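You operate a simulated robot arm through the tools that you are given. There is no shell and no other tool. Be economical: measure what you need, move in short steps, check, and stop when the job is done.

You are at the controls of a simulated robot arm. One attempt, no reset.

Task
Line up the upper flange on its mark and tap both dowels home.
Fine: with the mallet; put it back.

The check looks at the end state, three seconds after you hand in, the way a careful person would. Anything else that was tipped, shoved, dropped, spilled or broken makes it a failure.

Robot
A 6-joint arm with a two-finger parallel gripper, fixed in place. Base frame: the origin is at the foot of the arm, x ahead of it, y to its left, z up; the work surface is at about z = 0. Lengths are in m, angles in rad, forces in N, time in s.
With the tool pointing down near the work surface it reaches from about 0.14 to 0.58 m from the base axis. Its first joint turns from -1.152 to 1.152 rad. Payload 2.1 kg.
Tool frame: the origin (TCP) lies between the finger pads and is the grasp point; the fingertips stand 0.03 m ahead of it; z points along the fingers, y is the line along which they close. The gripper opens to 0.094 m. The fingers are 0.028 m wide and 0.01 m thick; the gripper's body (0.05 by 0.096 m) begins 0.055 m behind the TCP.
Orientation is that of the tool frame in the base frame, as a unit quaternion [x, y, z, w]. With the fingers straight down and closing along the base's y, the tool's x points along the base's -x, its y along +y and its z along -z.

Tools
- The arm moves only by the tool jog_arm. Its argument "plan" is a list of rows, each an object (a shift or turn left out is 0, a gripper value left out holds the last) with "dr": the turn, a rotation vector about the tool's x, y, z in rad, a list of three; "travel": the shift along the tool's x, y, z in m, a list of three; "hand": the finger opening in m, from 0 to 0.094. In form: [{"dr": [wx, wy, wz], "travel": [dx, dy, dz], "hand": hand}, ...]. A call has 1 to 12 rows; each row shifts and turns the commanded pose from where the row before left it, along the tool's axes as they then stand. A row lasts 0.2 s, in which the tool goes at most 0.05 m and 0.15 rad; a call with a longer step from one row to the next is refused whole, and so is a gripper value outside its range. Where a pose cannot be reached the arm comes as near as it can. A force on the tool above 70 N (or 10 N above the force at the start of the call, whichever is more), or a blocked arm, ends the call early, and 0.2 s more pass. Each finger travels about 0.072 m/s and halts on what it meets, pressing with about 31 N; the grip force reading is that of the motor and also rises with nothing between the fingers. The clock runs only during rows and for 0.2 s after the last one: add rows that do not move to give the fingers time. The reply holds the time, the measured pose of the TCP, the force on the tool along the base axes, the opening and the grip force, in the units named above and with some noise, with the torque about the TCP (base axes, N m) and any sound that the robot's microphone picked up, and new pictures: "show" is both (left out), scene, wrist or none.
- Cameras (640 x 400 px; columns grow to the right, rows downward): "scene" is fixed at [0.0617, -0.3733, 0.4943]; the picture's right is [0.73, -0.68, 0.00], its down [-0.31, -0.34, -0.89] and it looks along [0.60, 0.65, -0.46] (base axes); focal length 280 px, centre (320, 200). "wrist" rides on the gripper at [0.076, 0.014, -0.103] in the tool frame; the picture's right is [-0.18, 0.98, 0.00], its down [-0.75, -0.14, -0.64] and it looks along [-0.63, -0.12, 0.77] (tool axes); focal length 243 px, centre (320, 200). There is no depth. A picture from a camera that has moved, and an enlarged one, comes with that camera's place and axes in the base frame and with its lens.
- close_up(camera, box): a new picture of the part [left, top, right, bottom] of that camera's present view, enlarged. It takes no simulated time.
- close_job(): hands the job in; it is judged then, once.

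Go step by step. Nothing tells you positions but the pictures and the camera data: compare them with the known pose of the tool, close in by small moves and look again before you grip or let go. The budget is 120 turns and 200 pictures, counting those below and the enlarged ones. Unless the task says otherwise, let go and move clear before handing in, and close with one line.

The tools are called after ">>>" as name(argument=value, ...) on one line, values as JSON. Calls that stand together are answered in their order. jog_arm: Moves the arm, as the interface text tells. Its arguments: {"type":"object","properties":{"plan":{"type":"array","items":{"type":"object","properties":{"dr":{"type":"array","items":{"type":"number"}},"travel":{"type":"array","items":{"type":"number"}},"hand":{"type":"number"}}}},"show":{"type":"string","enum":["both","scene","wrist","none"]}},"required":["plan"]} The other tools are called the same way: close_up (camera, box) takes an enlarged picture of a part of a camera's view; close_job () hands the job in.

At the start:

```text
time: 0.0
tcp_pos: [0.3426, -0.0618, 0.3674]
ee_rot: [-0.001, 1.0, 0.001, 0.0]
force: [-0.1, 0.6, -0.4]
wrist_torque: [-0.01, 0.03, -0.01]
gripper_width: 0.0942
gripper_force: 0.0
```

scene: 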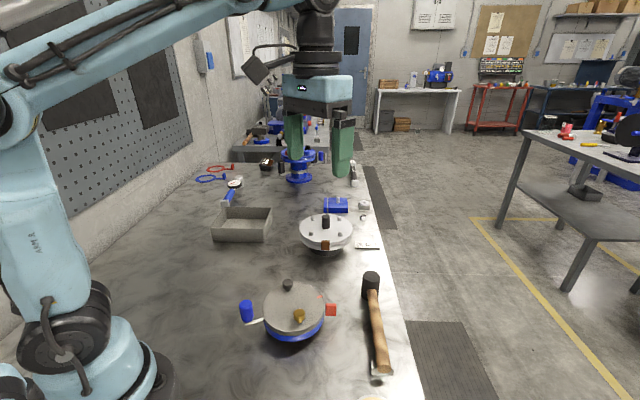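
wrist: 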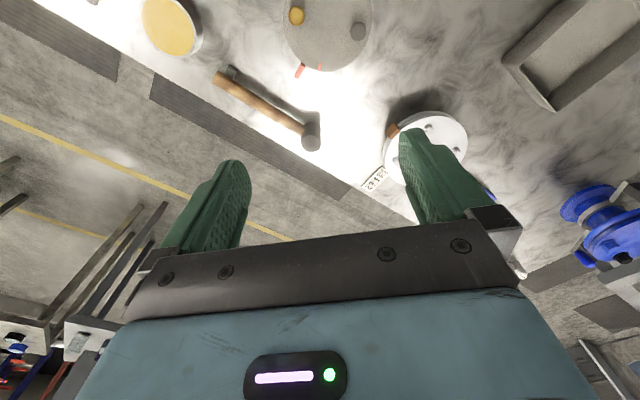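

I see a flange stack near the front with two dowels, a mallet to its right and another flange assembly behind. I'll enlarge the views to identify the marks.

>>> close_up(camera="scene", box=[220, 260, 420, 385])

>>> close_up(camera="scene", box=[200, 140, 400, 265])

>>> close_up(camera="wrist", box=[200, 0, 480, 175])

```text
3.20 times, centred on (320, 322) of scene
camera zoom: at [0.0617, -0.3733, 0.4943], right [0.73, -0.68, 0.0], down [-0.31, -0.34, -0.89], along [0.6, 0.65, -0.46], focal length 896 px, centre (320, -192)
```

zoom: 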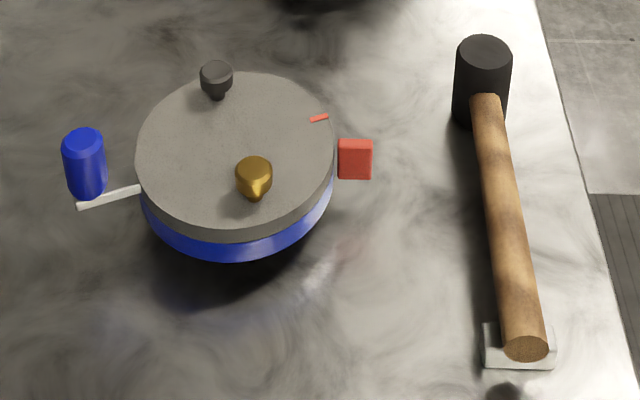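

```text
3.20 times, centred on (300, 202) of scene
camera zoom: at [0.0617, -0.3733, 0.4943], right [0.73, -0.68, 0.0], down [-0.31, -0.34, -0.89], along [0.6, 0.65, -0.46], focal length 896 px, centre (384, 192)
```

zoom: 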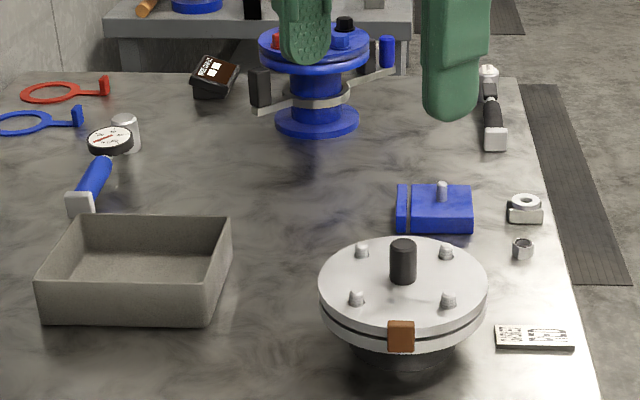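

```text
2.29 times, centred on (340, 88) of wrist
camera zoom: at [0.2682, -0.0493, 0.4696], right [0.18, 0.98, 0.0], down [0.75, -0.14, 0.64], along [0.63, -0.12, -0.77], focal length 555 px, centre (274, 457)
```

zoom: 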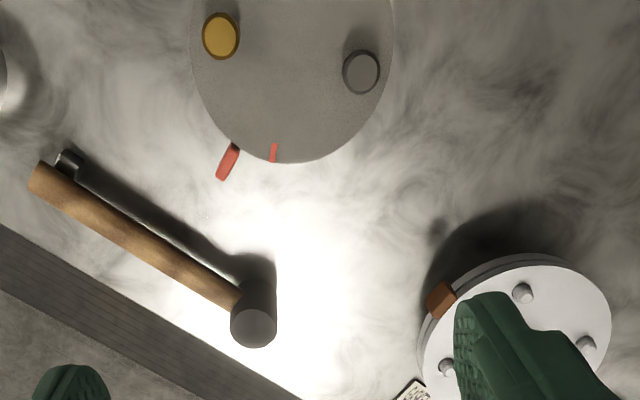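

The stack appears to be a gray upper flange on a blue base, with a red scribe on top and a red block beside it. I'll back off to see it properly in the wrist camera.

>>> jog_arm(plan=[{"travel": [0.04, 0, 0]}, {"travel": [0.04, 0, 0]}, {"travel": [0.04, 0, 0]}, {}])

>>> close_up(camera="wrist", box=[200, 0, 440, 150])

```text
time: 1.0
tcp_pos: [0.2242, -0.0621, 0.3668]
ee_rot: [-0.001, 1.0, 0.001, 0.001]
force: [-0.8, -1.0, 0.6]
wrist_torque: [0.02, 0.01, -0.02]
gripper_width: 0.0942
gripper_force: 0.1
camera wrist: at [0.1478, -0.0492, 0.4692], right [0.18, 0.98, 0.0], down [0.75, -0.14, 0.64], along [0.63, -0.12, -0.77], focal length 243 px, centre (320, 200)
```

scene: 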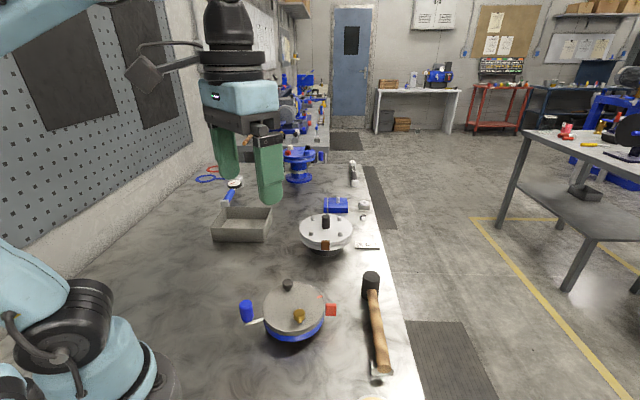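
wrist: 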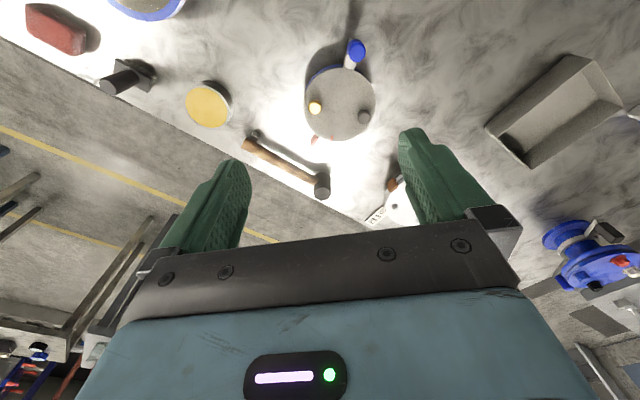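

```text
2.67 times, centred on (320, 75) of wrist
camera zoom: at [0.1478, -0.0492, 0.4692], right [0.18, 0.98, 0.0], down [0.75, -0.14, 0.64], along [0.63, -0.12, -0.77], focal length 647 px, centre (320, 533)
```

zoom: 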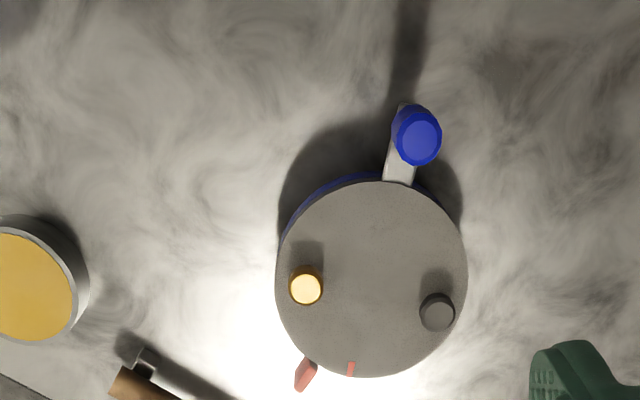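

I take the disk as centred near (0.295, -0.044), top at about z 0.04, with its lever and blue knob at (0.212, -0.012, 0.089 top). The scribe is opposite the lever and about 23° off the red block. I'll go closer to check.

>>> jog_arm(plan=[{"travel": [0.008, 0, 0.045]}, {"travel": [0.008, 0, 0.045]}, {"travel": [0.008, 0, 0.045]}, {"travel": [0, 0, 0.03]}, {}], show="wrist")

>>> close_up(camera="wrist", box=[200, 60, 440, 210])

>>> close_up(camera="scene", box=[236, 270, 346, 350])

```text
time: 2.2
tcp_pos: [0.1984, -0.0627, 0.2019]
ee_rot: [0.0, 1.0, 0.001, 0.001]
force: [-0.2, 1.3, -0.5]
wrist_torque: [-0.02, -0.02, -0.01]
gripper_width: 0.0945
gripper_force: 0.2
camera wrist: at [0.1238, -0.0497, 0.3038], right [0.18, 0.98, 0.0], down [0.75, -0.14, 0.64], along [0.63, -0.12, -0.77], focal length 243 px, centre (320, 200)
```

wrist: 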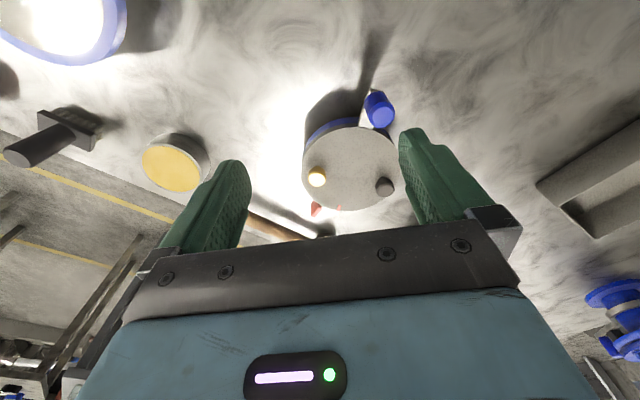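

```text
2.67 times, centred on (320, 135) of wrist
camera zoom: at [0.1238, -0.0497, 0.3038], right [0.18, 0.98, 0.0], down [0.75, -0.14, 0.64], along [0.63, -0.12, -0.77], focal length 647 px, centre (320, 373)
```

zoom: 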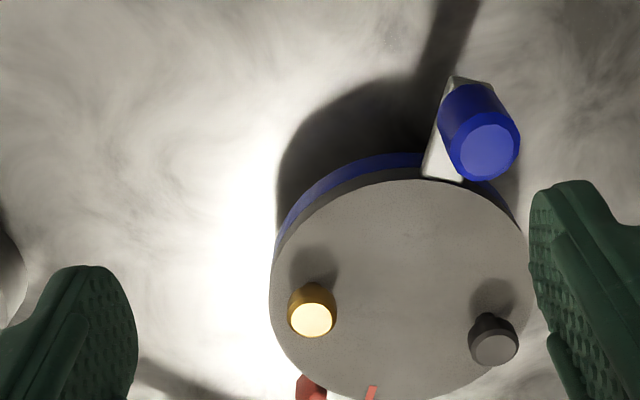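

```text
5.00 times, centred on (291, 310) of scene
camera zoom: at [0.0617, -0.3733, 0.4943], right [0.73, -0.68, 0.0], down [-0.31, -0.34, -0.89], along [0.6, 0.65, -0.46], focal length 1401 px, centre (465, -350)
```

zoom: 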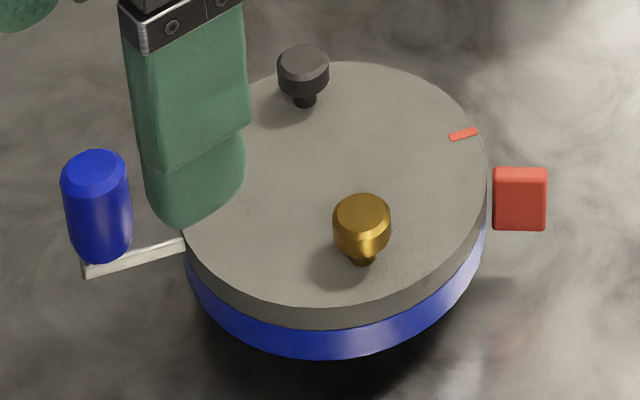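

The knob measures about (0.212, -0.0124), spanning z 0.05–0.09, and the disk centre is (0.2955, -0.0437). I'll move over the knob with the fingers part open, then look.

>>> jog_arm(plan=[{"travel": [-0.0068, 0.025, 0.02], "hand": 0.06}, {"travel": [-0.0068, 0.0253, 0.03]}, {"travel": [0, 0, 0.03]}, {}])

>>> close_up(camera="scene", box=[210, 250, 350, 350])

```text
time: 3.2
tcp_pos: [0.2145, -0.0118, 0.1217]
ee_rot: [-0.002, 1.0, 0.001, 0.001]
force: [0.6, -0.4, 0.6]
wrist_torque: [-0.01, -0.04, 0.02]
gripper_width: 0.0602
gripper_force: 0.1
camera wrist: at [0.1387, 0.0009, 0.2246], right [0.18, 0.98, 0.0], down [0.75, -0.14, 0.64], along [0.63, -0.12, -0.77], focal length 243 px, centre (320, 200)
```

scene: 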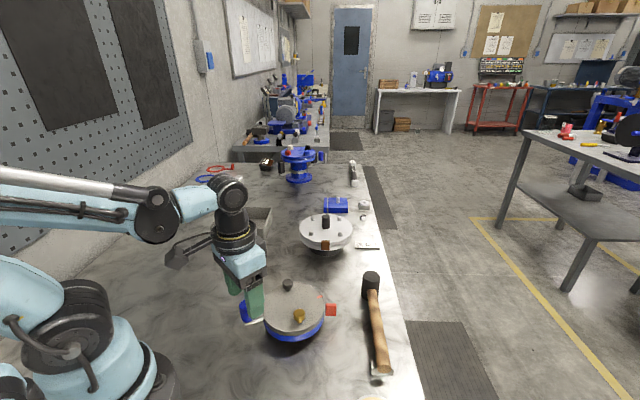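
wrist: 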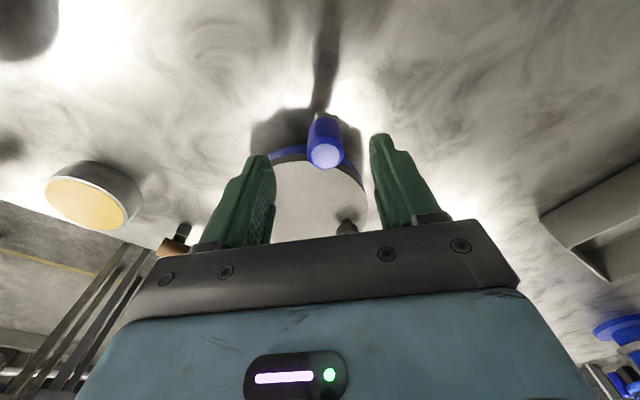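

```text
4.00 times, centred on (280, 300) of scene
camera zoom: at [0.0617, -0.3733, 0.4943], right [0.73, -0.68, 0.0], down [-0.31, -0.34, -0.89], along [0.6, 0.65, -0.46], focal length 1121 px, centre (480, -200)
```

zoom: 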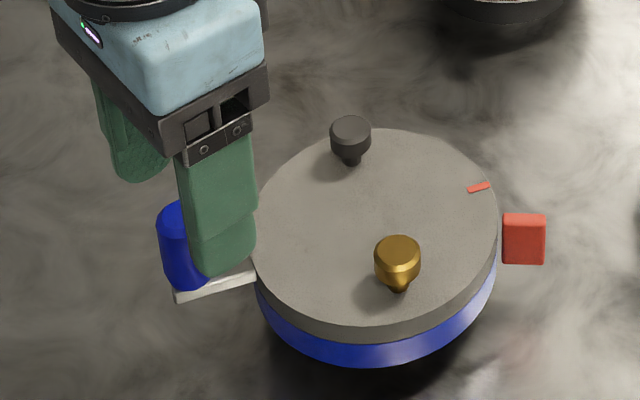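

The knob is centred between the fingers, so I'll descend to z≈0.087 and grip.

>>> jog_arm(plan=[{"travel": [0, 0.001, 0.017]}, {"travel": [0, 0, 0.017]}, {}, {"hand": 0.01}, {"hand": 0.01}, {"hand": 0.01}, {}, {}])

>>> close_up(camera="scene", box=[210, 250, 350, 350])

```text
time: 5.0
tcp_pos: [0.2141, -0.0107, 0.0885]
ee_rot: [-0.001, 1.0, 0.001, 0.001]
force: [-3.9, 2.7, -10.5]
wrist_torque: [-0.72, -0.09, 0.04]
gripper_width: 0.0235
gripper_force: 45.3
camera wrist: at [0.1387, 0.0024, 0.1905], right [0.18, 0.98, 0.0], down [0.75, -0.14, 0.64], along [0.63, -0.12, -0.77], focal length 243 px, centre (320, 200)
```

scene: 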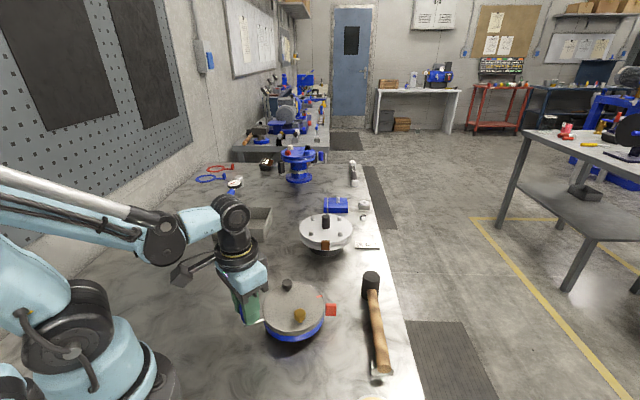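
wrist: 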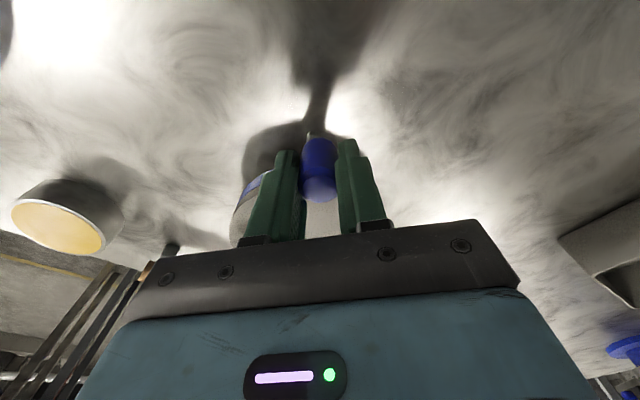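

```text
4.00 times, centred on (280, 300) of scene
camera zoom: at [0.0618, -0.3733, 0.4943], right [0.73, -0.68, 0.0], down [-0.31, -0.34, -0.89], along [0.6, 0.65, -0.46], focal length 1121 px, centre (480, -200)
```

zoom: 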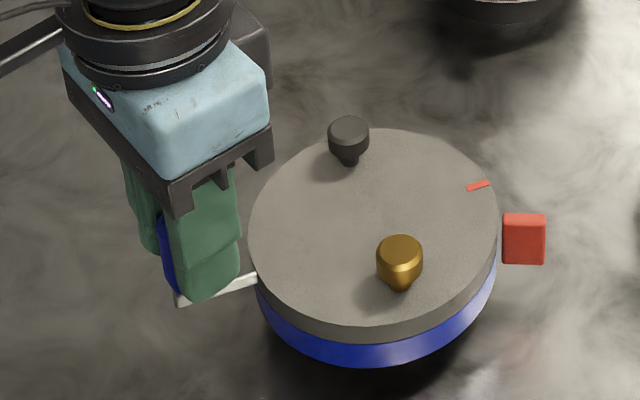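

The knob is gripped. I'll turn the lever 0.2 rad clockwise along its arc and see whether the upper flange alone turns.

>>> jog_arm(plan=[{"travel": [-0.0019, 0.004, 0], "dr": [0, 0, 0.05]}, {"travel": [-0.0019, 0.004, 0], "dr": [0, 0, 0.05]}, {"travel": [-0.0019, 0.004, 0], "dr": [0, 0, 0.05]}, {"travel": [-0.0019, 0.004, 0], "dr": [0, 0, 0.05]}, {}], show="none")

>>> close_up(camera="scene", box=[210, 250, 350, 350])

```text
time: 6.2
tcp_pos: [0.2214, 0.0049, 0.089]
ee_rot: [0.1, 0.995, 0.002, 0.0]
force: [-16.8, 10.6, 2.2]
wrist_torque: [-0.63, 0.07, -0.07]
gripper_width: 0.0232
gripper_force: 44.6
```

```text
4.00 times, centred on (280, 300) of scene
camera zoom: at [0.0617, -0.3733, 0.4943], right [0.73, -0.68, 0.0], down [-0.31, -0.34, -0.89], along [0.6, 0.65, -0.46], focal length 1121 px, centre (480, -200)
```

zoom: 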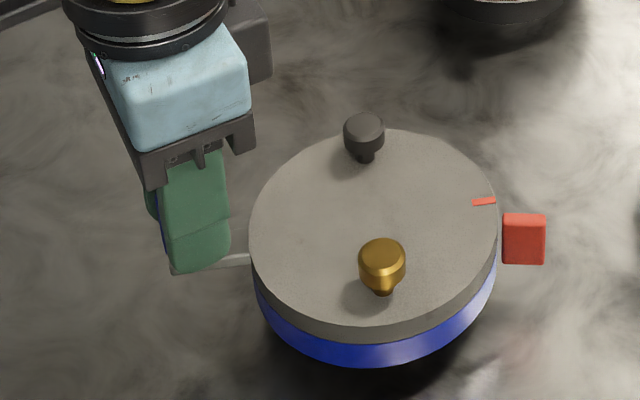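

Only the upper flange turns, about 0.2 rad so far. I'll go another 0.13 rad with a slight outward bias, then open and look from above.

>>> jog_arm(plan=[{"travel": [-0.0012, 0.004, 0], "dr": [0, 0, 0.05]}, {"travel": [-0.0014, 0.004, 0], "dr": [0, 0, 0.05]}, {"travel": [-0.001, 0.0028, 0], "dr": [0, 0, 0.03]}, {}, {"hand": 0.06}, {"hand": 0.06}, {"travel": [0, 0, -0.03]}, {"travel": [0, 0, -0.04]}], show="none")

>>> close_up(camera="scene", box=[210, 250, 350, 350])

```text
time: 8.0
tcp_pos: [0.2278, 0.0128, 0.1581]
ee_rot: [0.164, 0.987, 0.001, 0.001]
force: [0.9, 0.3, 0.7]
wrist_torque: [-0.02, 0.01, -0.01]
gripper_width: 0.06
gripper_force: 0.1
```

```text
4.00 times, centred on (280, 300) of scene
camera zoom: at [0.0617, -0.3733, 0.4943], right [0.73, -0.68, 0.0], down [-0.31, -0.34, -0.89], along [0.6, 0.65, -0.46], focal length 1121 px, centre (480, -200)
```

zoom: 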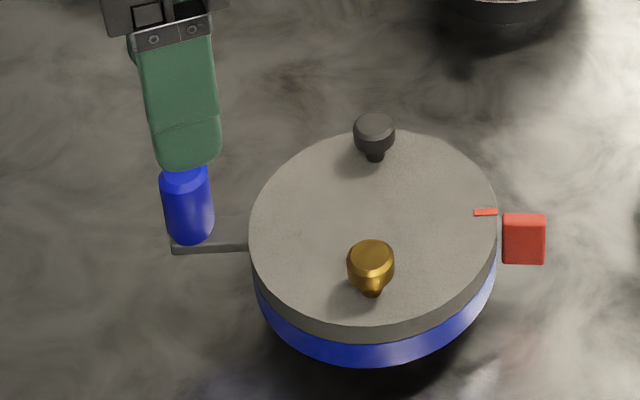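

I'll move the camera above the red block to judge the alignment angle.

>>> jog_arm(plan=[{"dr": [0, 0, -0.11], "travel": [0, 0, -0.042], "hand": 0.09}, {"dr": [0, 0, -0.11]}, {"dr": [0, 0, -0.11]}, {"travel": [-0.022, -0.038, 0]}, {"travel": [-0.022, -0.038, 0]}, {"travel": [-0.022, -0.037, 0]}, {}], show="wrist")

>>> close_up(camera="wrist", box=[240, 40, 432, 160])

```text
time: 9.6
tcp_pos: [0.2949, -0.1002, 0.1995]
ee_rot: [-0.001, 1.0, 0.002, 0.001]
force: [-0.7, -0.2, 0.7]
wrist_torque: [0.01, 0.01, 0.0]
gripper_width: 0.0899
gripper_force: 0.0
camera wrist: at [0.2193, -0.0871, 0.3022], right [0.18, 0.98, 0.0], down [0.75, -0.14, 0.64], along [0.63, -0.12, -0.77], focal length 243 px, centre (320, 200)
```

wrist: 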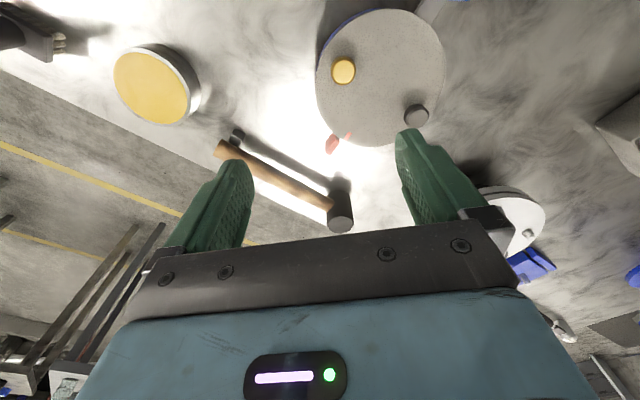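

```text
3.33 times, centred on (336, 100) of wrist
camera zoom: at [0.2193, -0.0871, 0.3022], right [0.18, 0.98, 0.0], down [0.75, -0.14, 0.64], along [0.63, -0.12, -0.77], focal length 809 px, centre (267, 533)
```

zoom: 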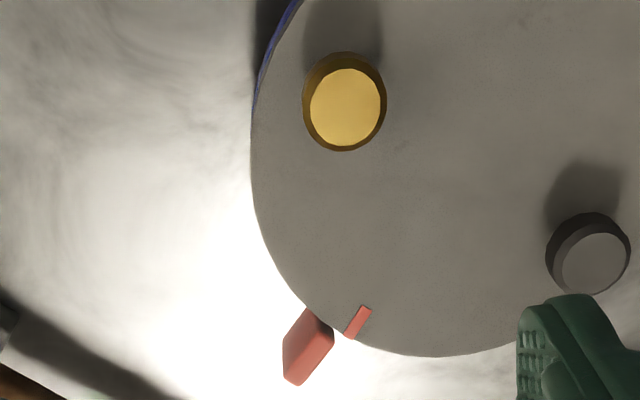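

>>> close_up(camera="wrist", box=[312, 120, 376, 160])

>>> close_up(camera="scene", box=[308, 285, 356, 315])

```text
10.00 times, centred on (344, 140) of wrist
camera zoom: at [0.2193, -0.0871, 0.3022], right [0.18, 0.98, 0.0], down [0.75, -0.14, 0.64], along [0.63, -0.12, -0.77], focal length 2426 px, centre (80, 800)
```

zoom: 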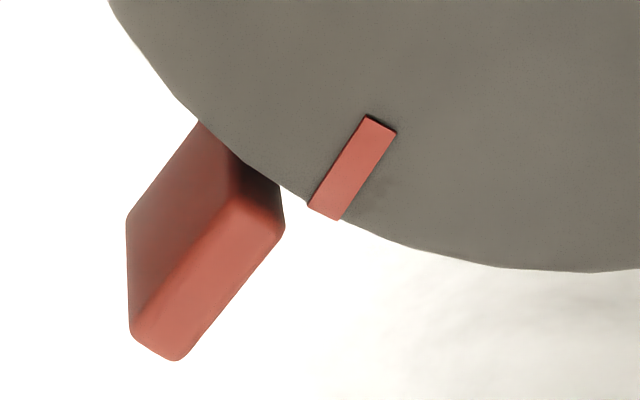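

```text
13.33 times, centred on (332, 300) of scene
camera zoom: at [0.0617, -0.3733, 0.4943], right [0.73, -0.68, 0.0], down [-0.31, -0.34, -0.89], along [0.6, 0.65, -0.46], focal length 3735 px, centre (160, -1133)
```

zoom: 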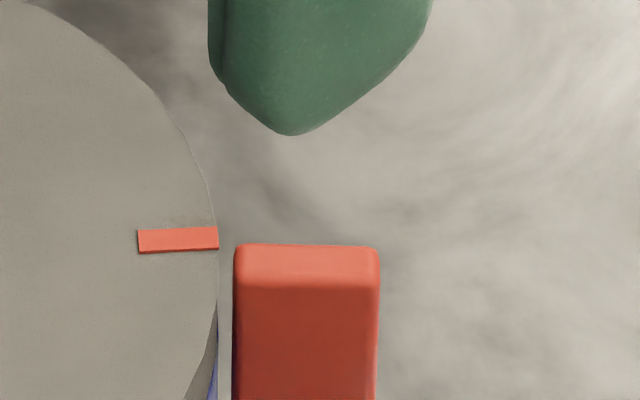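

The block is at about -43° and the scribe at about -38°, so roughly 0.09 rad more is needed. I'll regrip the knob and continue.

>>> jog_arm(plan=[{"travel": [0.0224, 0.038, 0], "hand": 0.06}, {"travel": [0.0224, 0.038, 0]}, {"travel": [0.0223, 0.037, 0]}, {"dr": [0, 0, 0.11], "travel": [0, 0, 0.04]}, {"dr": [0, 0, 0.11]}, {"dr": [0, 0, 0.11]}, {"travel": [0, 0, 0.035]}, {"travel": [0, 0, 0.035]}, {}], show="wrist")

```text
time: 11.6
tcp_pos: [0.2268, 0.0158, 0.0893]
ee_rot: [0.164, 0.986, 0.001, 0.001]
force: [0.8, 0.7, -0.4]
wrist_torque: [0.01, -0.02, -0.01]
gripper_width: 0.0598
gripper_force: 0.1
camera wrist: at [0.1601, 0.0516, 0.1922], right [0.49, 0.87, 0.0], down [0.67, -0.38, 0.64], along [0.56, -0.31, -0.77], focal length 243 px, centre (320, 200)
```

wrist: 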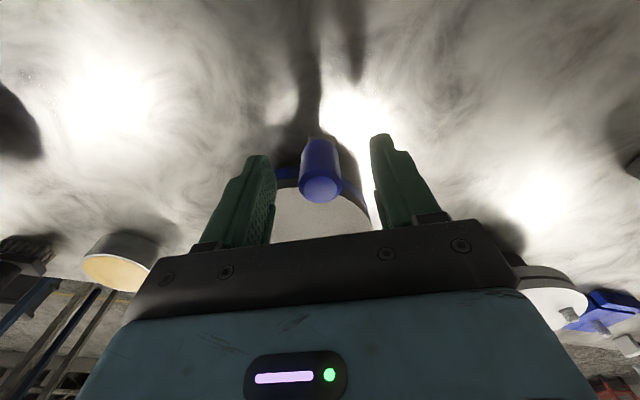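

>>> jog_arm(plan=[{"hand": 0.01}, {"hand": 0.01}, {"hand": 0.01}, {}, {"travel": [-0.0013, 0.0037, 0], "dr": [0, 0, 0.045]}, {"travel": [-0.0014, 0.0037, 0], "dr": [0, 0, 0.045]}, {}], show="none")

>>> close_up(camera="scene", box=[308, 285, 356, 315])

```text
time: 13.2
tcp_pos: [0.2315, 0.0212, 0.0902]
ee_rot: [0.208, 0.978, 0.001, 0.0]
force: [-2.7, 2.5, -11.1]
wrist_torque: [-0.75, -0.02, -0.04]
gripper_width: 0.0232
gripper_force: 44.8
```

```text
13.33 times, centred on (332, 300) of scene
camera zoom: at [0.0618, -0.3733, 0.4943], right [0.73, -0.68, 0.0], down [-0.31, -0.34, -0.89], along [0.6, 0.65, -0.46], focal length 3735 px, centre (160, -1133)
```

zoom: 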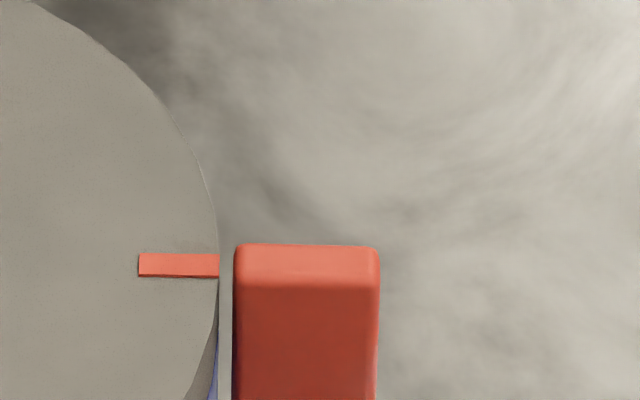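

From the scene view it now looks aligned. I'll release and verify from above.

>>> jog_arm(plan=[{"hand": 0.06}, {"hand": 0.06}, {"travel": [0, 0, -0.04]}, {"travel": [0, 0, -0.04]}, {"dr": [0, 0, -0.14], "travel": [0, 0, -0.03], "hand": 0.09}, {"dr": [0, 0, -0.14]}, {"dr": [0, 0, -0.14]}, {"travel": [-0.021, -0.041, 0]}, {"travel": [-0.021, -0.041, 0]}, {"travel": [-0.021, -0.041, 0]}, {}], show="none")

>>> close_up(camera="wrist", box=[312, 110, 392, 160])

>>> close_up(camera="wrist", box=[280, 0, 472, 120])

>>> close_up(camera="scene", box=[308, 285, 356, 315])

```text
time: 15.6
tcp_pos: [0.2957, -0.1024, 0.2008]
ee_rot: [-0.001, 1.0, 0.001, 0.0]
force: [-0.3, -0.5, -0.6]
wrist_torque: [-0.03, -0.01, 0.01]
gripper_width: 0.0899
gripper_force: 0.0
```

```text
8.00 times, centred on (352, 135) of wrist
camera zoom: at [0.2199, -0.0898, 0.3031], right [0.18, 0.98, 0.0], down [0.75, -0.14, 0.64], along [0.63, -0.12, -0.77], focal length 1941 px, centre (64, 720)
```

zoom: 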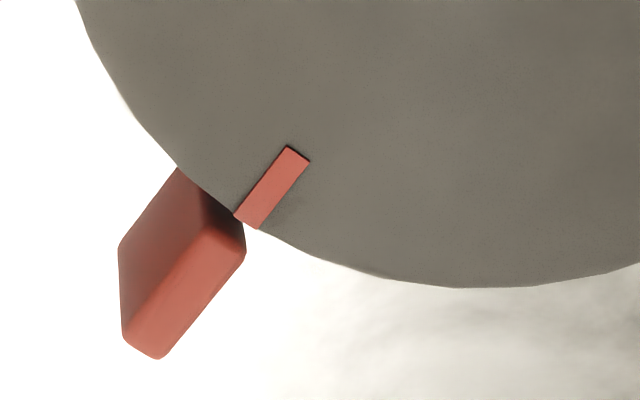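

```text
3.33 times, centred on (376, 60) of wrist
camera zoom: at [0.2199, -0.0898, 0.3031], right [0.18, 0.98, 0.0], down [0.75, -0.14, 0.64], along [0.63, -0.12, -0.77], focal length 809 px, centre (133, 667)
```

zoom: 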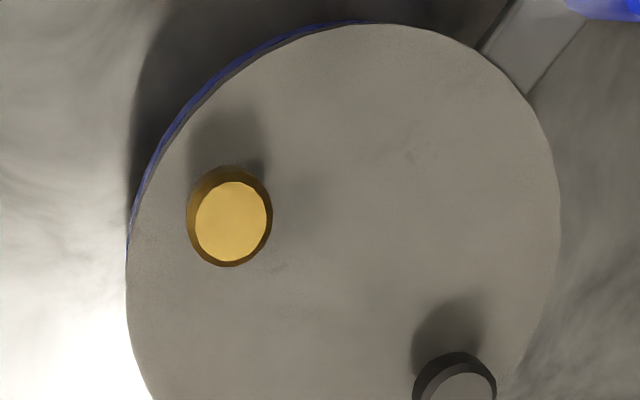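

```text
13.33 times, centred on (332, 300) of scene
camera zoom: at [0.0617, -0.3733, 0.4943], right [0.73, -0.68, 0.0], down [-0.31, -0.34, -0.89], along [0.6, 0.65, -0.46], focal length 3735 px, centre (160, -1133)
```

zoom: 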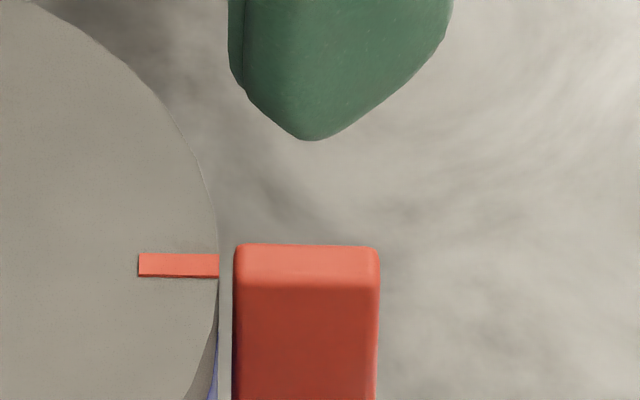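

The marks are aligned to within a fraction of a degree. Now I'll measure the dowels and the mallet.

>>> close_up(camera="scene", box=[250, 260, 346, 320])

>>> close_up(camera="scene", box=[336, 262, 432, 322])

>>> close_up(camera="scene", box=[336, 320, 432, 380])

>>> close_up(camera="wrist", box=[200, 100, 392, 220])

>>> close_up(camera="wrist", box=[300, 30, 460, 130])

```text
6.67 times, centred on (298, 290) of scene
camera zoom: at [0.0617, -0.3733, 0.4943], right [0.73, -0.68, 0.0], down [-0.31, -0.34, -0.89], along [0.6, 0.65, -0.46], focal length 1868 px, centre (467, -400)
```

zoom: 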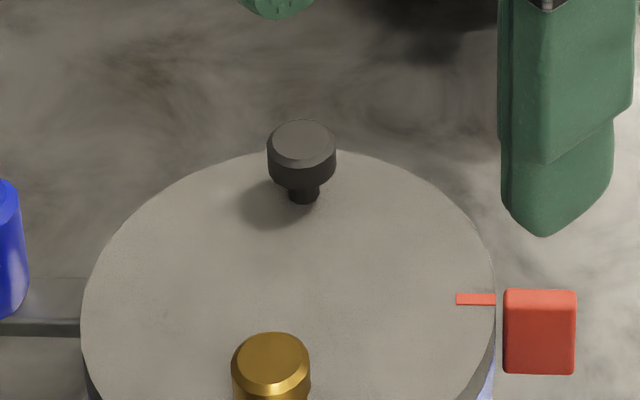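

```text
6.67 times, centred on (384, 292) of scene
camera zoom: at [0.0617, -0.3733, 0.4943], right [0.73, -0.68, 0.0], down [-0.31, -0.34, -0.89], along [0.6, 0.65, -0.46], focal length 1868 px, centre (-107, -413)
```

zoom: 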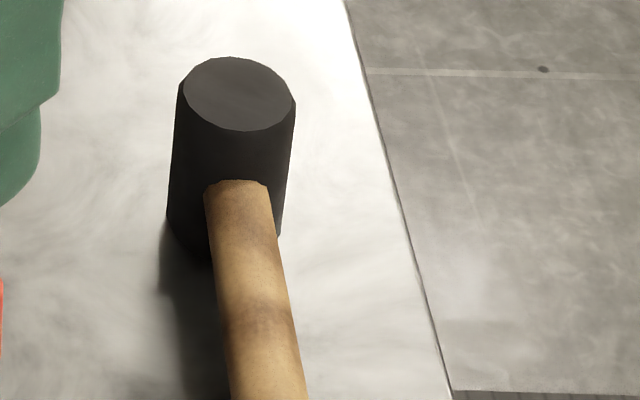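

```text
6.67 times, centred on (384, 350) of scene
camera zoom: at [0.0617, -0.3733, 0.4943], right [0.73, -0.68, 0.0], down [-0.31, -0.34, -0.89], along [0.6, 0.65, -0.46], focal length 1868 px, centre (-107, -800)
```

zoom: 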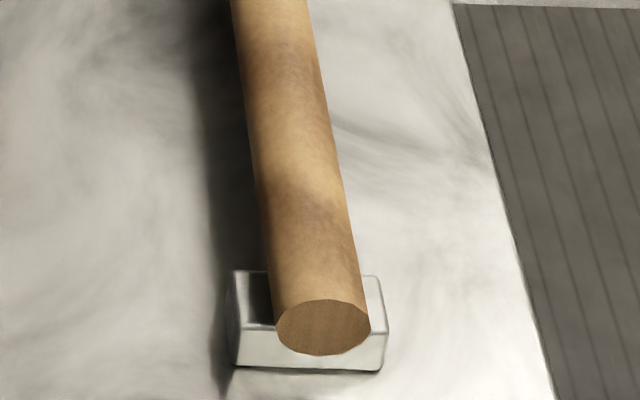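

```text
3.33 times, centred on (296, 160) of wrist
camera zoom: at [0.2199, -0.0898, 0.3031], right [0.18, 0.98, 0.0], down [0.75, -0.14, 0.64], along [0.63, -0.12, -0.77], focal length 809 px, centre (400, 333)
```

zoom: 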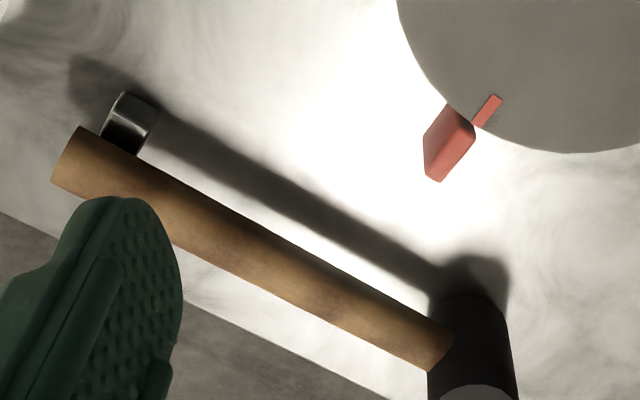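

```text
4.00 times, centred on (380, 80) of wrist
camera zoom: at [0.2199, -0.0898, 0.3031], right [0.18, 0.98, 0.0], down [0.75, -0.14, 0.64], along [0.63, -0.12, -0.77], focal length 970 px, centre (80, 680)
```

zoom: 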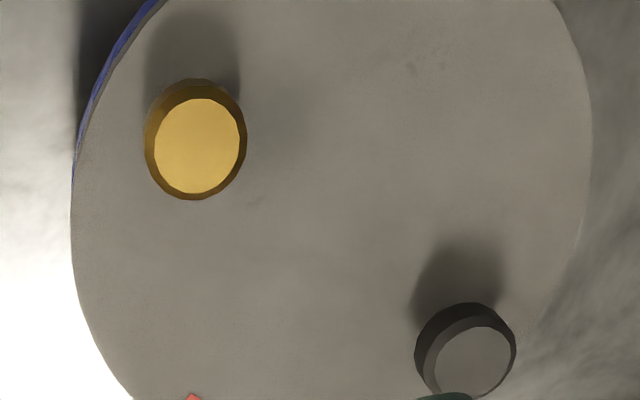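

Gold dowel top is at about (0.268, -0.074, 0.071) and gray at (0.328, -0.0115, 0.068). The mallet handle runs from (0.337, -0.237) to the head at (0.466, -0.103), axis z≈0.03. I'll hover over the handle near the head, with yaw 46°.

>>> jog_arm(plan=[{"travel": [-0.043, -0.0145, 0]}, {"travel": [-0.043, -0.0145, 0]}, {"travel": [-0.0423, -0.0146, 0]}, {"dr": [0, 0, -0.134]}, {"dr": [0, 0, -0.134]}, {"dr": [0, 0, -0.134]}, {"dr": [0, 0, -0.134]}, {"dr": [0, 0, -0.134]}, {"dr": [0, 0, -0.13]}, {"travel": [0, 0, 0.04]}, {"travel": [0, 0, 0.03]}, {}])

>>> close_up(camera="scene", box=[320, 240, 432, 310])

```text
time: 18.2
tcp_pos: [0.4235, -0.145, 0.1295]
ee_rot: [-0.392, 0.92, 0.0, 0.001]
force: [0.9, -0.8, 0.7]
wrist_torque: [-0.03, -0.01, 0.01]
gripper_width: 0.09
gripper_force: 0.0
camera wrist: at [0.3607, -0.1918, 0.2329], right [-0.58, 0.82, 0.0], down [0.62, 0.44, 0.64], along [0.53, 0.37, -0.77], focal length 243 px, centre (320, 200)
```

scene: 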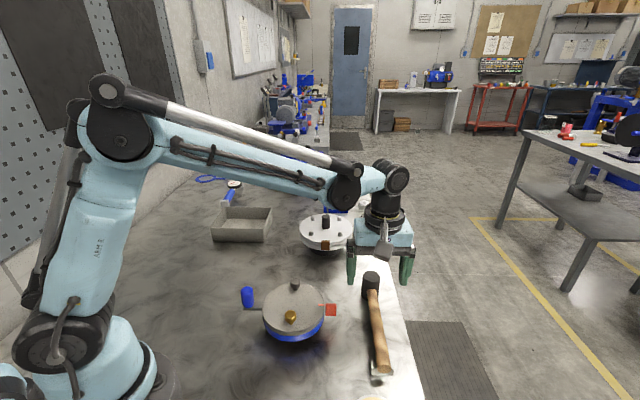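
wrist: 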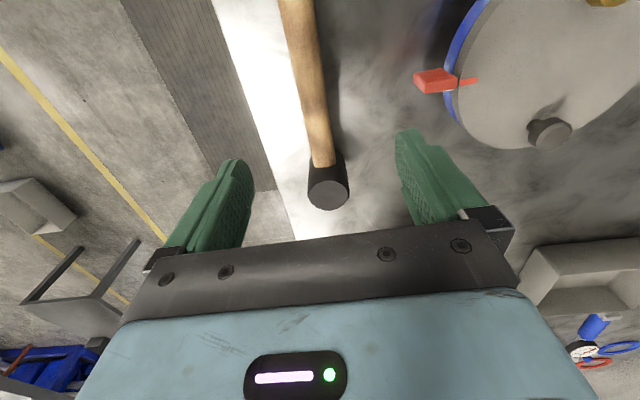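

```text
5.71 times, centred on (376, 275) of scene
camera zoom: at [0.0617, -0.3733, 0.4943], right [0.73, -0.68, 0.0], down [-0.31, -0.34, -0.89], along [0.6, 0.65, -0.46], focal length 1601 px, centre (0, -229)
```

zoom: 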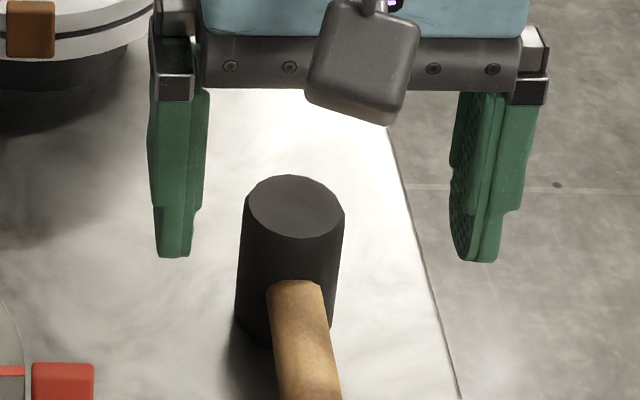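

The handle line is parallel to the tool and about 5 mm to the -y side. I'll correct, descend partway and look again.

>>> jog_arm(plan=[{"travel": [0, -0.005, 0]}, {"travel": [0, 0, 0.04]}, {"travel": [0, 0, 0.015]}, {}])

>>> close_up(camera="scene", box=[320, 250, 432, 320])

>>> close_up(camera="wrist", box=[220, 60, 444, 200])

```text
time: 19.2
tcp_pos: [0.4267, -0.1493, 0.0758]
ee_rot: [-0.39, 0.921, 0.0, 0.0]
force: [-1.4, -0.4, -0.3]
wrist_torque: [-0.02, 0.0, 0.02]
gripper_width: 0.0901
gripper_force: 0.2
camera wrist: at [0.3651, -0.1962, 0.178], right [-0.58, 0.82, 0.0], down [0.62, 0.44, 0.64], along [0.53, 0.37, -0.77], focal length 243 px, centre (320, 200)
```

scene: 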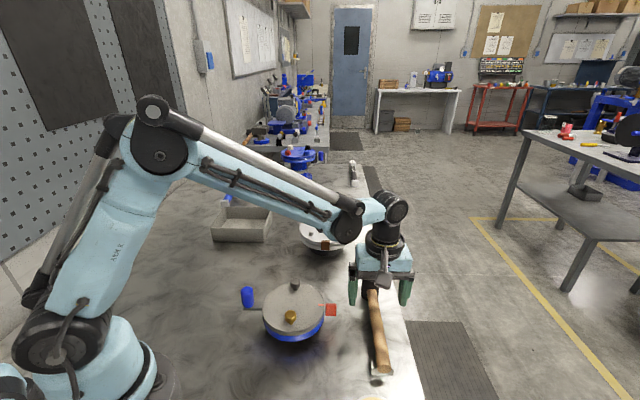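
wrist: 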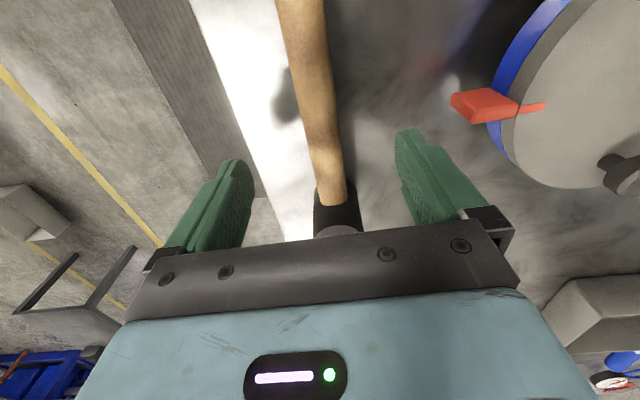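

```text
5.71 times, centred on (376, 285) of scene
camera zoom: at [0.0617, -0.3733, 0.4943], right [0.73, -0.68, 0.0], down [-0.31, -0.34, -0.89], along [0.6, 0.65, -0.46], focal length 1601 px, centre (0, -286)
```

zoom: 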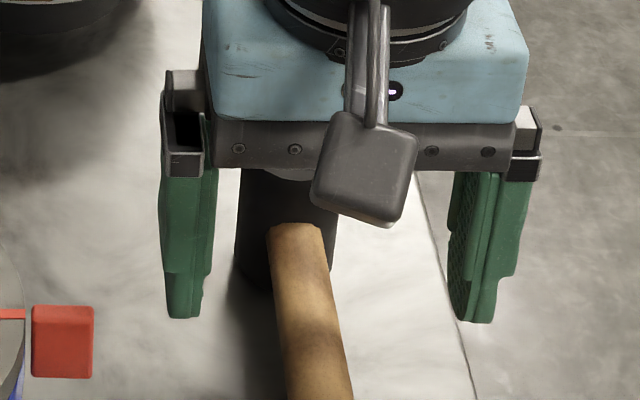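

```text
2.86 times, centred on (332, 130) of wrist
camera zoom: at [0.3651, -0.1962, 0.178], right [-0.58, 0.82, 0.0], down [0.62, 0.44, 0.64], along [0.53, 0.37, -0.77], focal length 693 px, centre (286, 400)
```

zoom: 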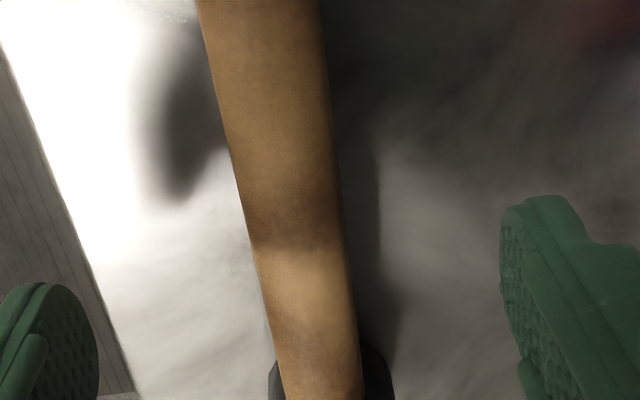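

The handle is centred to about 1–2 mm. I'll descend to TCP z≈0.041 and grip.

>>> jog_arm(plan=[{"travel": [0, 0.0015, 0.02]}, {"travel": [0, 0, 0.0145]}, {}, {"hand": 0.06}, {"hand": 0.03}, {"hand": 0.01}, {"hand": 0.01}, {"hand": 0.01}, {}, {}])

>>> close_up(camera="scene", box=[320, 260, 448, 340])

>>> close_up(camera="scene", box=[336, 320, 432, 380])

```text
time: 21.4
tcp_pos: [0.4267, -0.1482, 0.0421]
ee_rot: [-0.39, 0.921, 0.0, 0.001]
force: [-0.9, -0.1, -0.5]
wrist_torque: [0.01, 0.01, 0.0]
gripper_width: 0.0214
gripper_force: 30.6
camera wrist: at [0.3643, -0.1946, 0.1436], right [-0.58, 0.82, 0.0], down [0.62, 0.44, 0.64], along [0.53, 0.37, -0.77], focal length 243 px, centre (320, 200)
```

scene: 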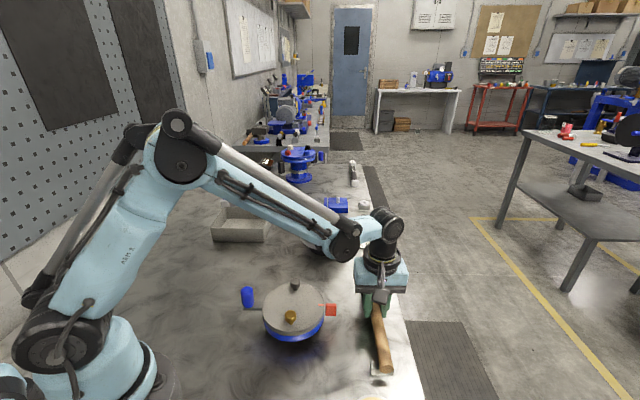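
wrist: 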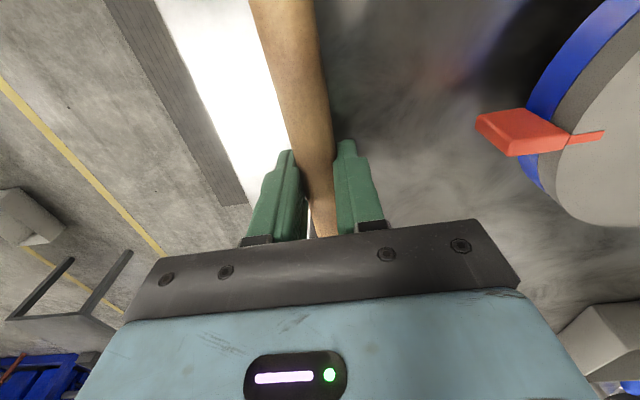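

```text
5.00 times, centred on (384, 300) of scene
camera zoom: at [0.0617, -0.3733, 0.4943], right [0.73, -0.68, 0.0], down [-0.31, -0.34, -0.89], along [0.6, 0.65, -0.46], focal length 1401 px, centre (0, -300)
```

zoom: 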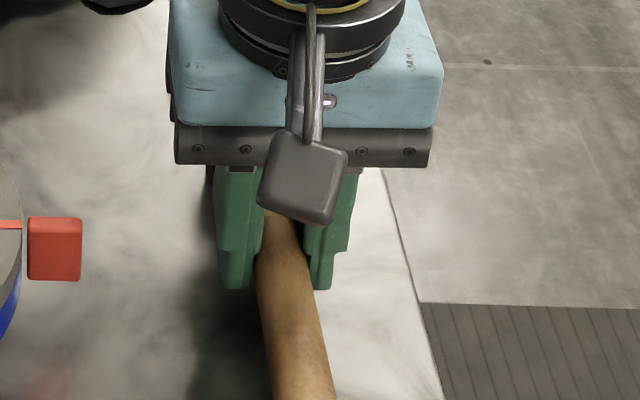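

```text
6.67 times, centred on (384, 350) of scene
camera zoom: at [0.0617, -0.3733, 0.4943], right [0.73, -0.68, 0.0], down [-0.31, -0.34, -0.89], along [0.6, 0.65, -0.46], focal length 1868 px, centre (-107, -800)
```

zoom: 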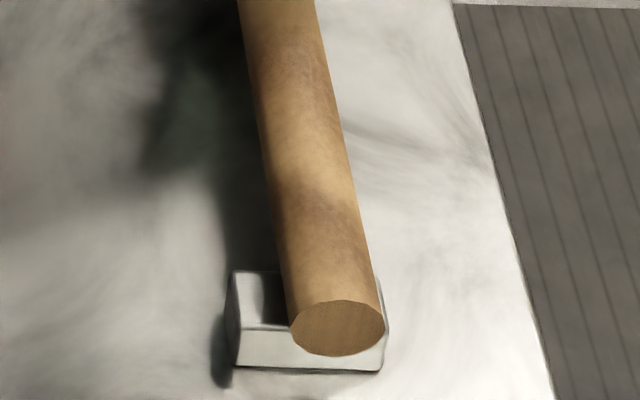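

The handle is gripped at (0.4267, -0.1482, 0.0421), with its end shifted about 4 mm on its rest, which I'll correct on return. Lifting now.

>>> jog_arm(plan=[{"travel": [0, 0, -0.01]}, {"travel": [0, 0, -0.02]}, {"travel": [0, 0, -0.03]}, {"travel": [0, 0, -0.03]}, {"travel": [0, 0, -0.03]}, {}])

>>> close_up(camera="scene", box=[288, 190, 448, 290])

```text
time: 22.8
tcp_pos: [0.4268, -0.1476, 0.1605]
ee_rot: [-0.39, 0.921, 0.001, 0.001]
force: [0.4, -0.7, -2.3]
wrist_torque: [-0.01, 0.01, -0.01]
gripper_width: 0.0219
gripper_force: 31.3
camera wrist: at [0.3646, -0.1938, 0.2632], right [-0.58, 0.82, 0.0], down [0.62, 0.44, 0.64], along [0.53, 0.37, -0.77], focal length 243 px, centre (320, 200)
```

scene: 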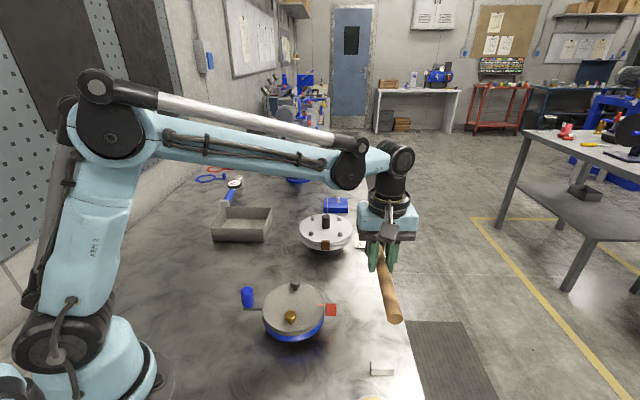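
wrist: 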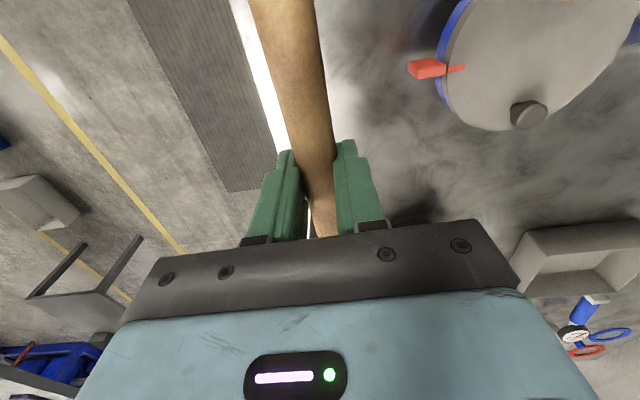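

```text
4.00 times, centred on (368, 240) of scene
camera zoom: at [0.0618, -0.3733, 0.4943], right [0.73, -0.68, 0.0], down [-0.31, -0.34, -0.89], along [0.6, 0.65, -0.46], focal length 1121 px, centre (128, 40)
```

zoom: 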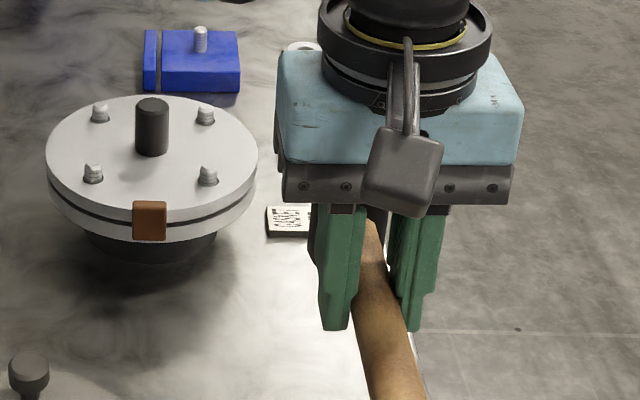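

The mallet is held firmly with its head about 0.059 m ahead of the TCP. I'll turn to yaw 25° and move high above the gold dowel.

>>> jog_arm(plan=[{"dr": [0, 0, 0.123], "travel": [0, 0, -0.01]}, {"dr": [0, 0, 0.123]}, {"dr": [0, 0, 0.12]}, {"travel": [0.0344, 0.0268, 0]}, {"travel": [0.0344, 0.0268, 0]}, {"travel": [0.0344, 0.0268, 0]}, {"travel": [0.0344, 0.0268, 0]}, {"travel": [0.0342, 0.0266, 0]}, {}, {}])

>>> close_up(camera="scene", box=[210, 230, 370, 330])

```text
time: 25.0
tcp_pos: [0.2148, -0.0991, 0.1702]
ee_rot: [-0.217, 0.976, 0.0, 0.0]
force: [0.4, 0.6, -2.6]
wrist_torque: [-0.01, 0.04, 0.02]
gripper_width: 0.0216
gripper_force: 31.0
camera wrist: at [0.1405, -0.1188, 0.2728], right [-0.25, 0.97, 0.0], down [0.74, 0.19, 0.64], along [0.62, 0.16, -0.77], focal length 243 px, centre (320, 200)
```

scene: 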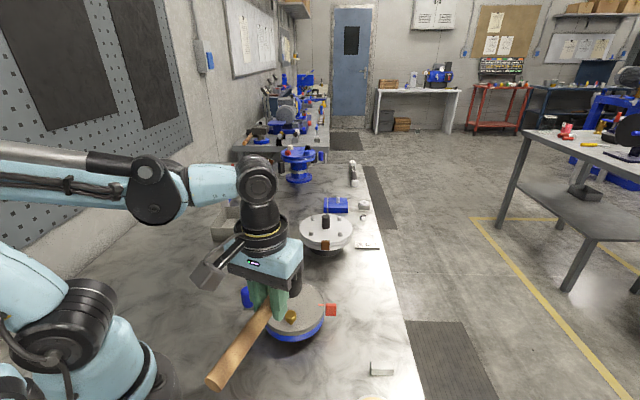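
wrist: 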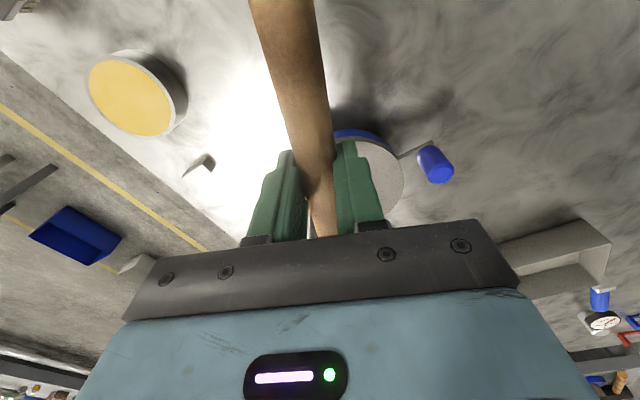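

```text
4.00 times, centred on (290, 280) of scene
camera zoom: at [0.0617, -0.3733, 0.4943], right [0.73, -0.68, 0.0], down [-0.31, -0.34, -0.89], along [0.6, 0.65, -0.46], focal length 1121 px, centre (440, -120)
```

zoom: 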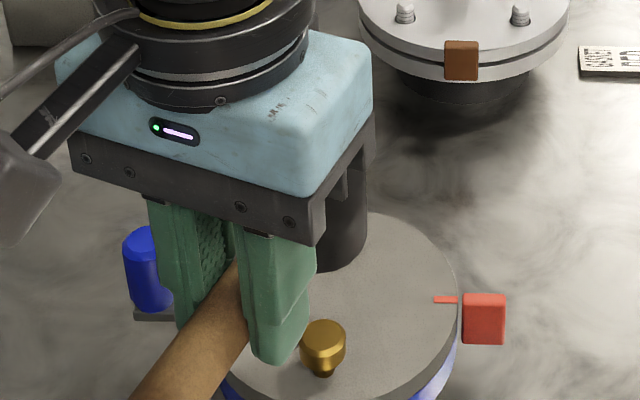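

I'll lower until the mallet face is just above the dowel and check alignment.

>>> jog_arm(plan=[{"travel": [0, 0, 0.02]}, {"travel": [0, 0, 0.018]}, {}], show="none")

>>> close_up(camera="scene", box=[210, 240, 370, 340])

```text
time: 25.8
tcp_pos: [0.2132, -0.0994, 0.133]
ee_rot: [-0.215, 0.977, 0.001, 0.001]
force: [0.8, 0.4, -2.4]
wrist_torque: [-0.02, 0.05, 0.0]
gripper_width: 0.0218
gripper_force: 31.2
```

```text
4.00 times, centred on (290, 290) of scene
camera zoom: at [0.0617, -0.3733, 0.4943], right [0.73, -0.68, 0.0], down [-0.31, -0.34, -0.89], along [0.6, 0.65, -0.46], focal length 1121 px, centre (440, -160)
```

zoom: 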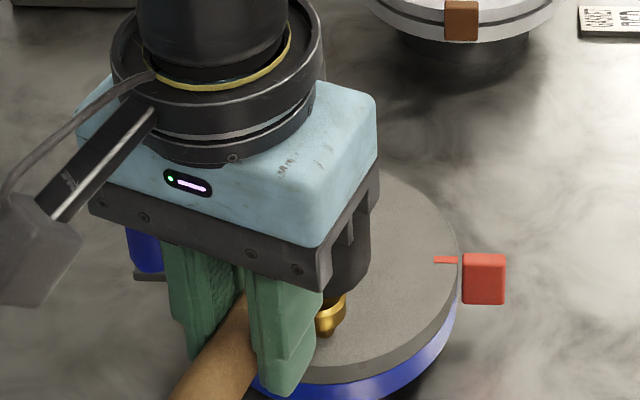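

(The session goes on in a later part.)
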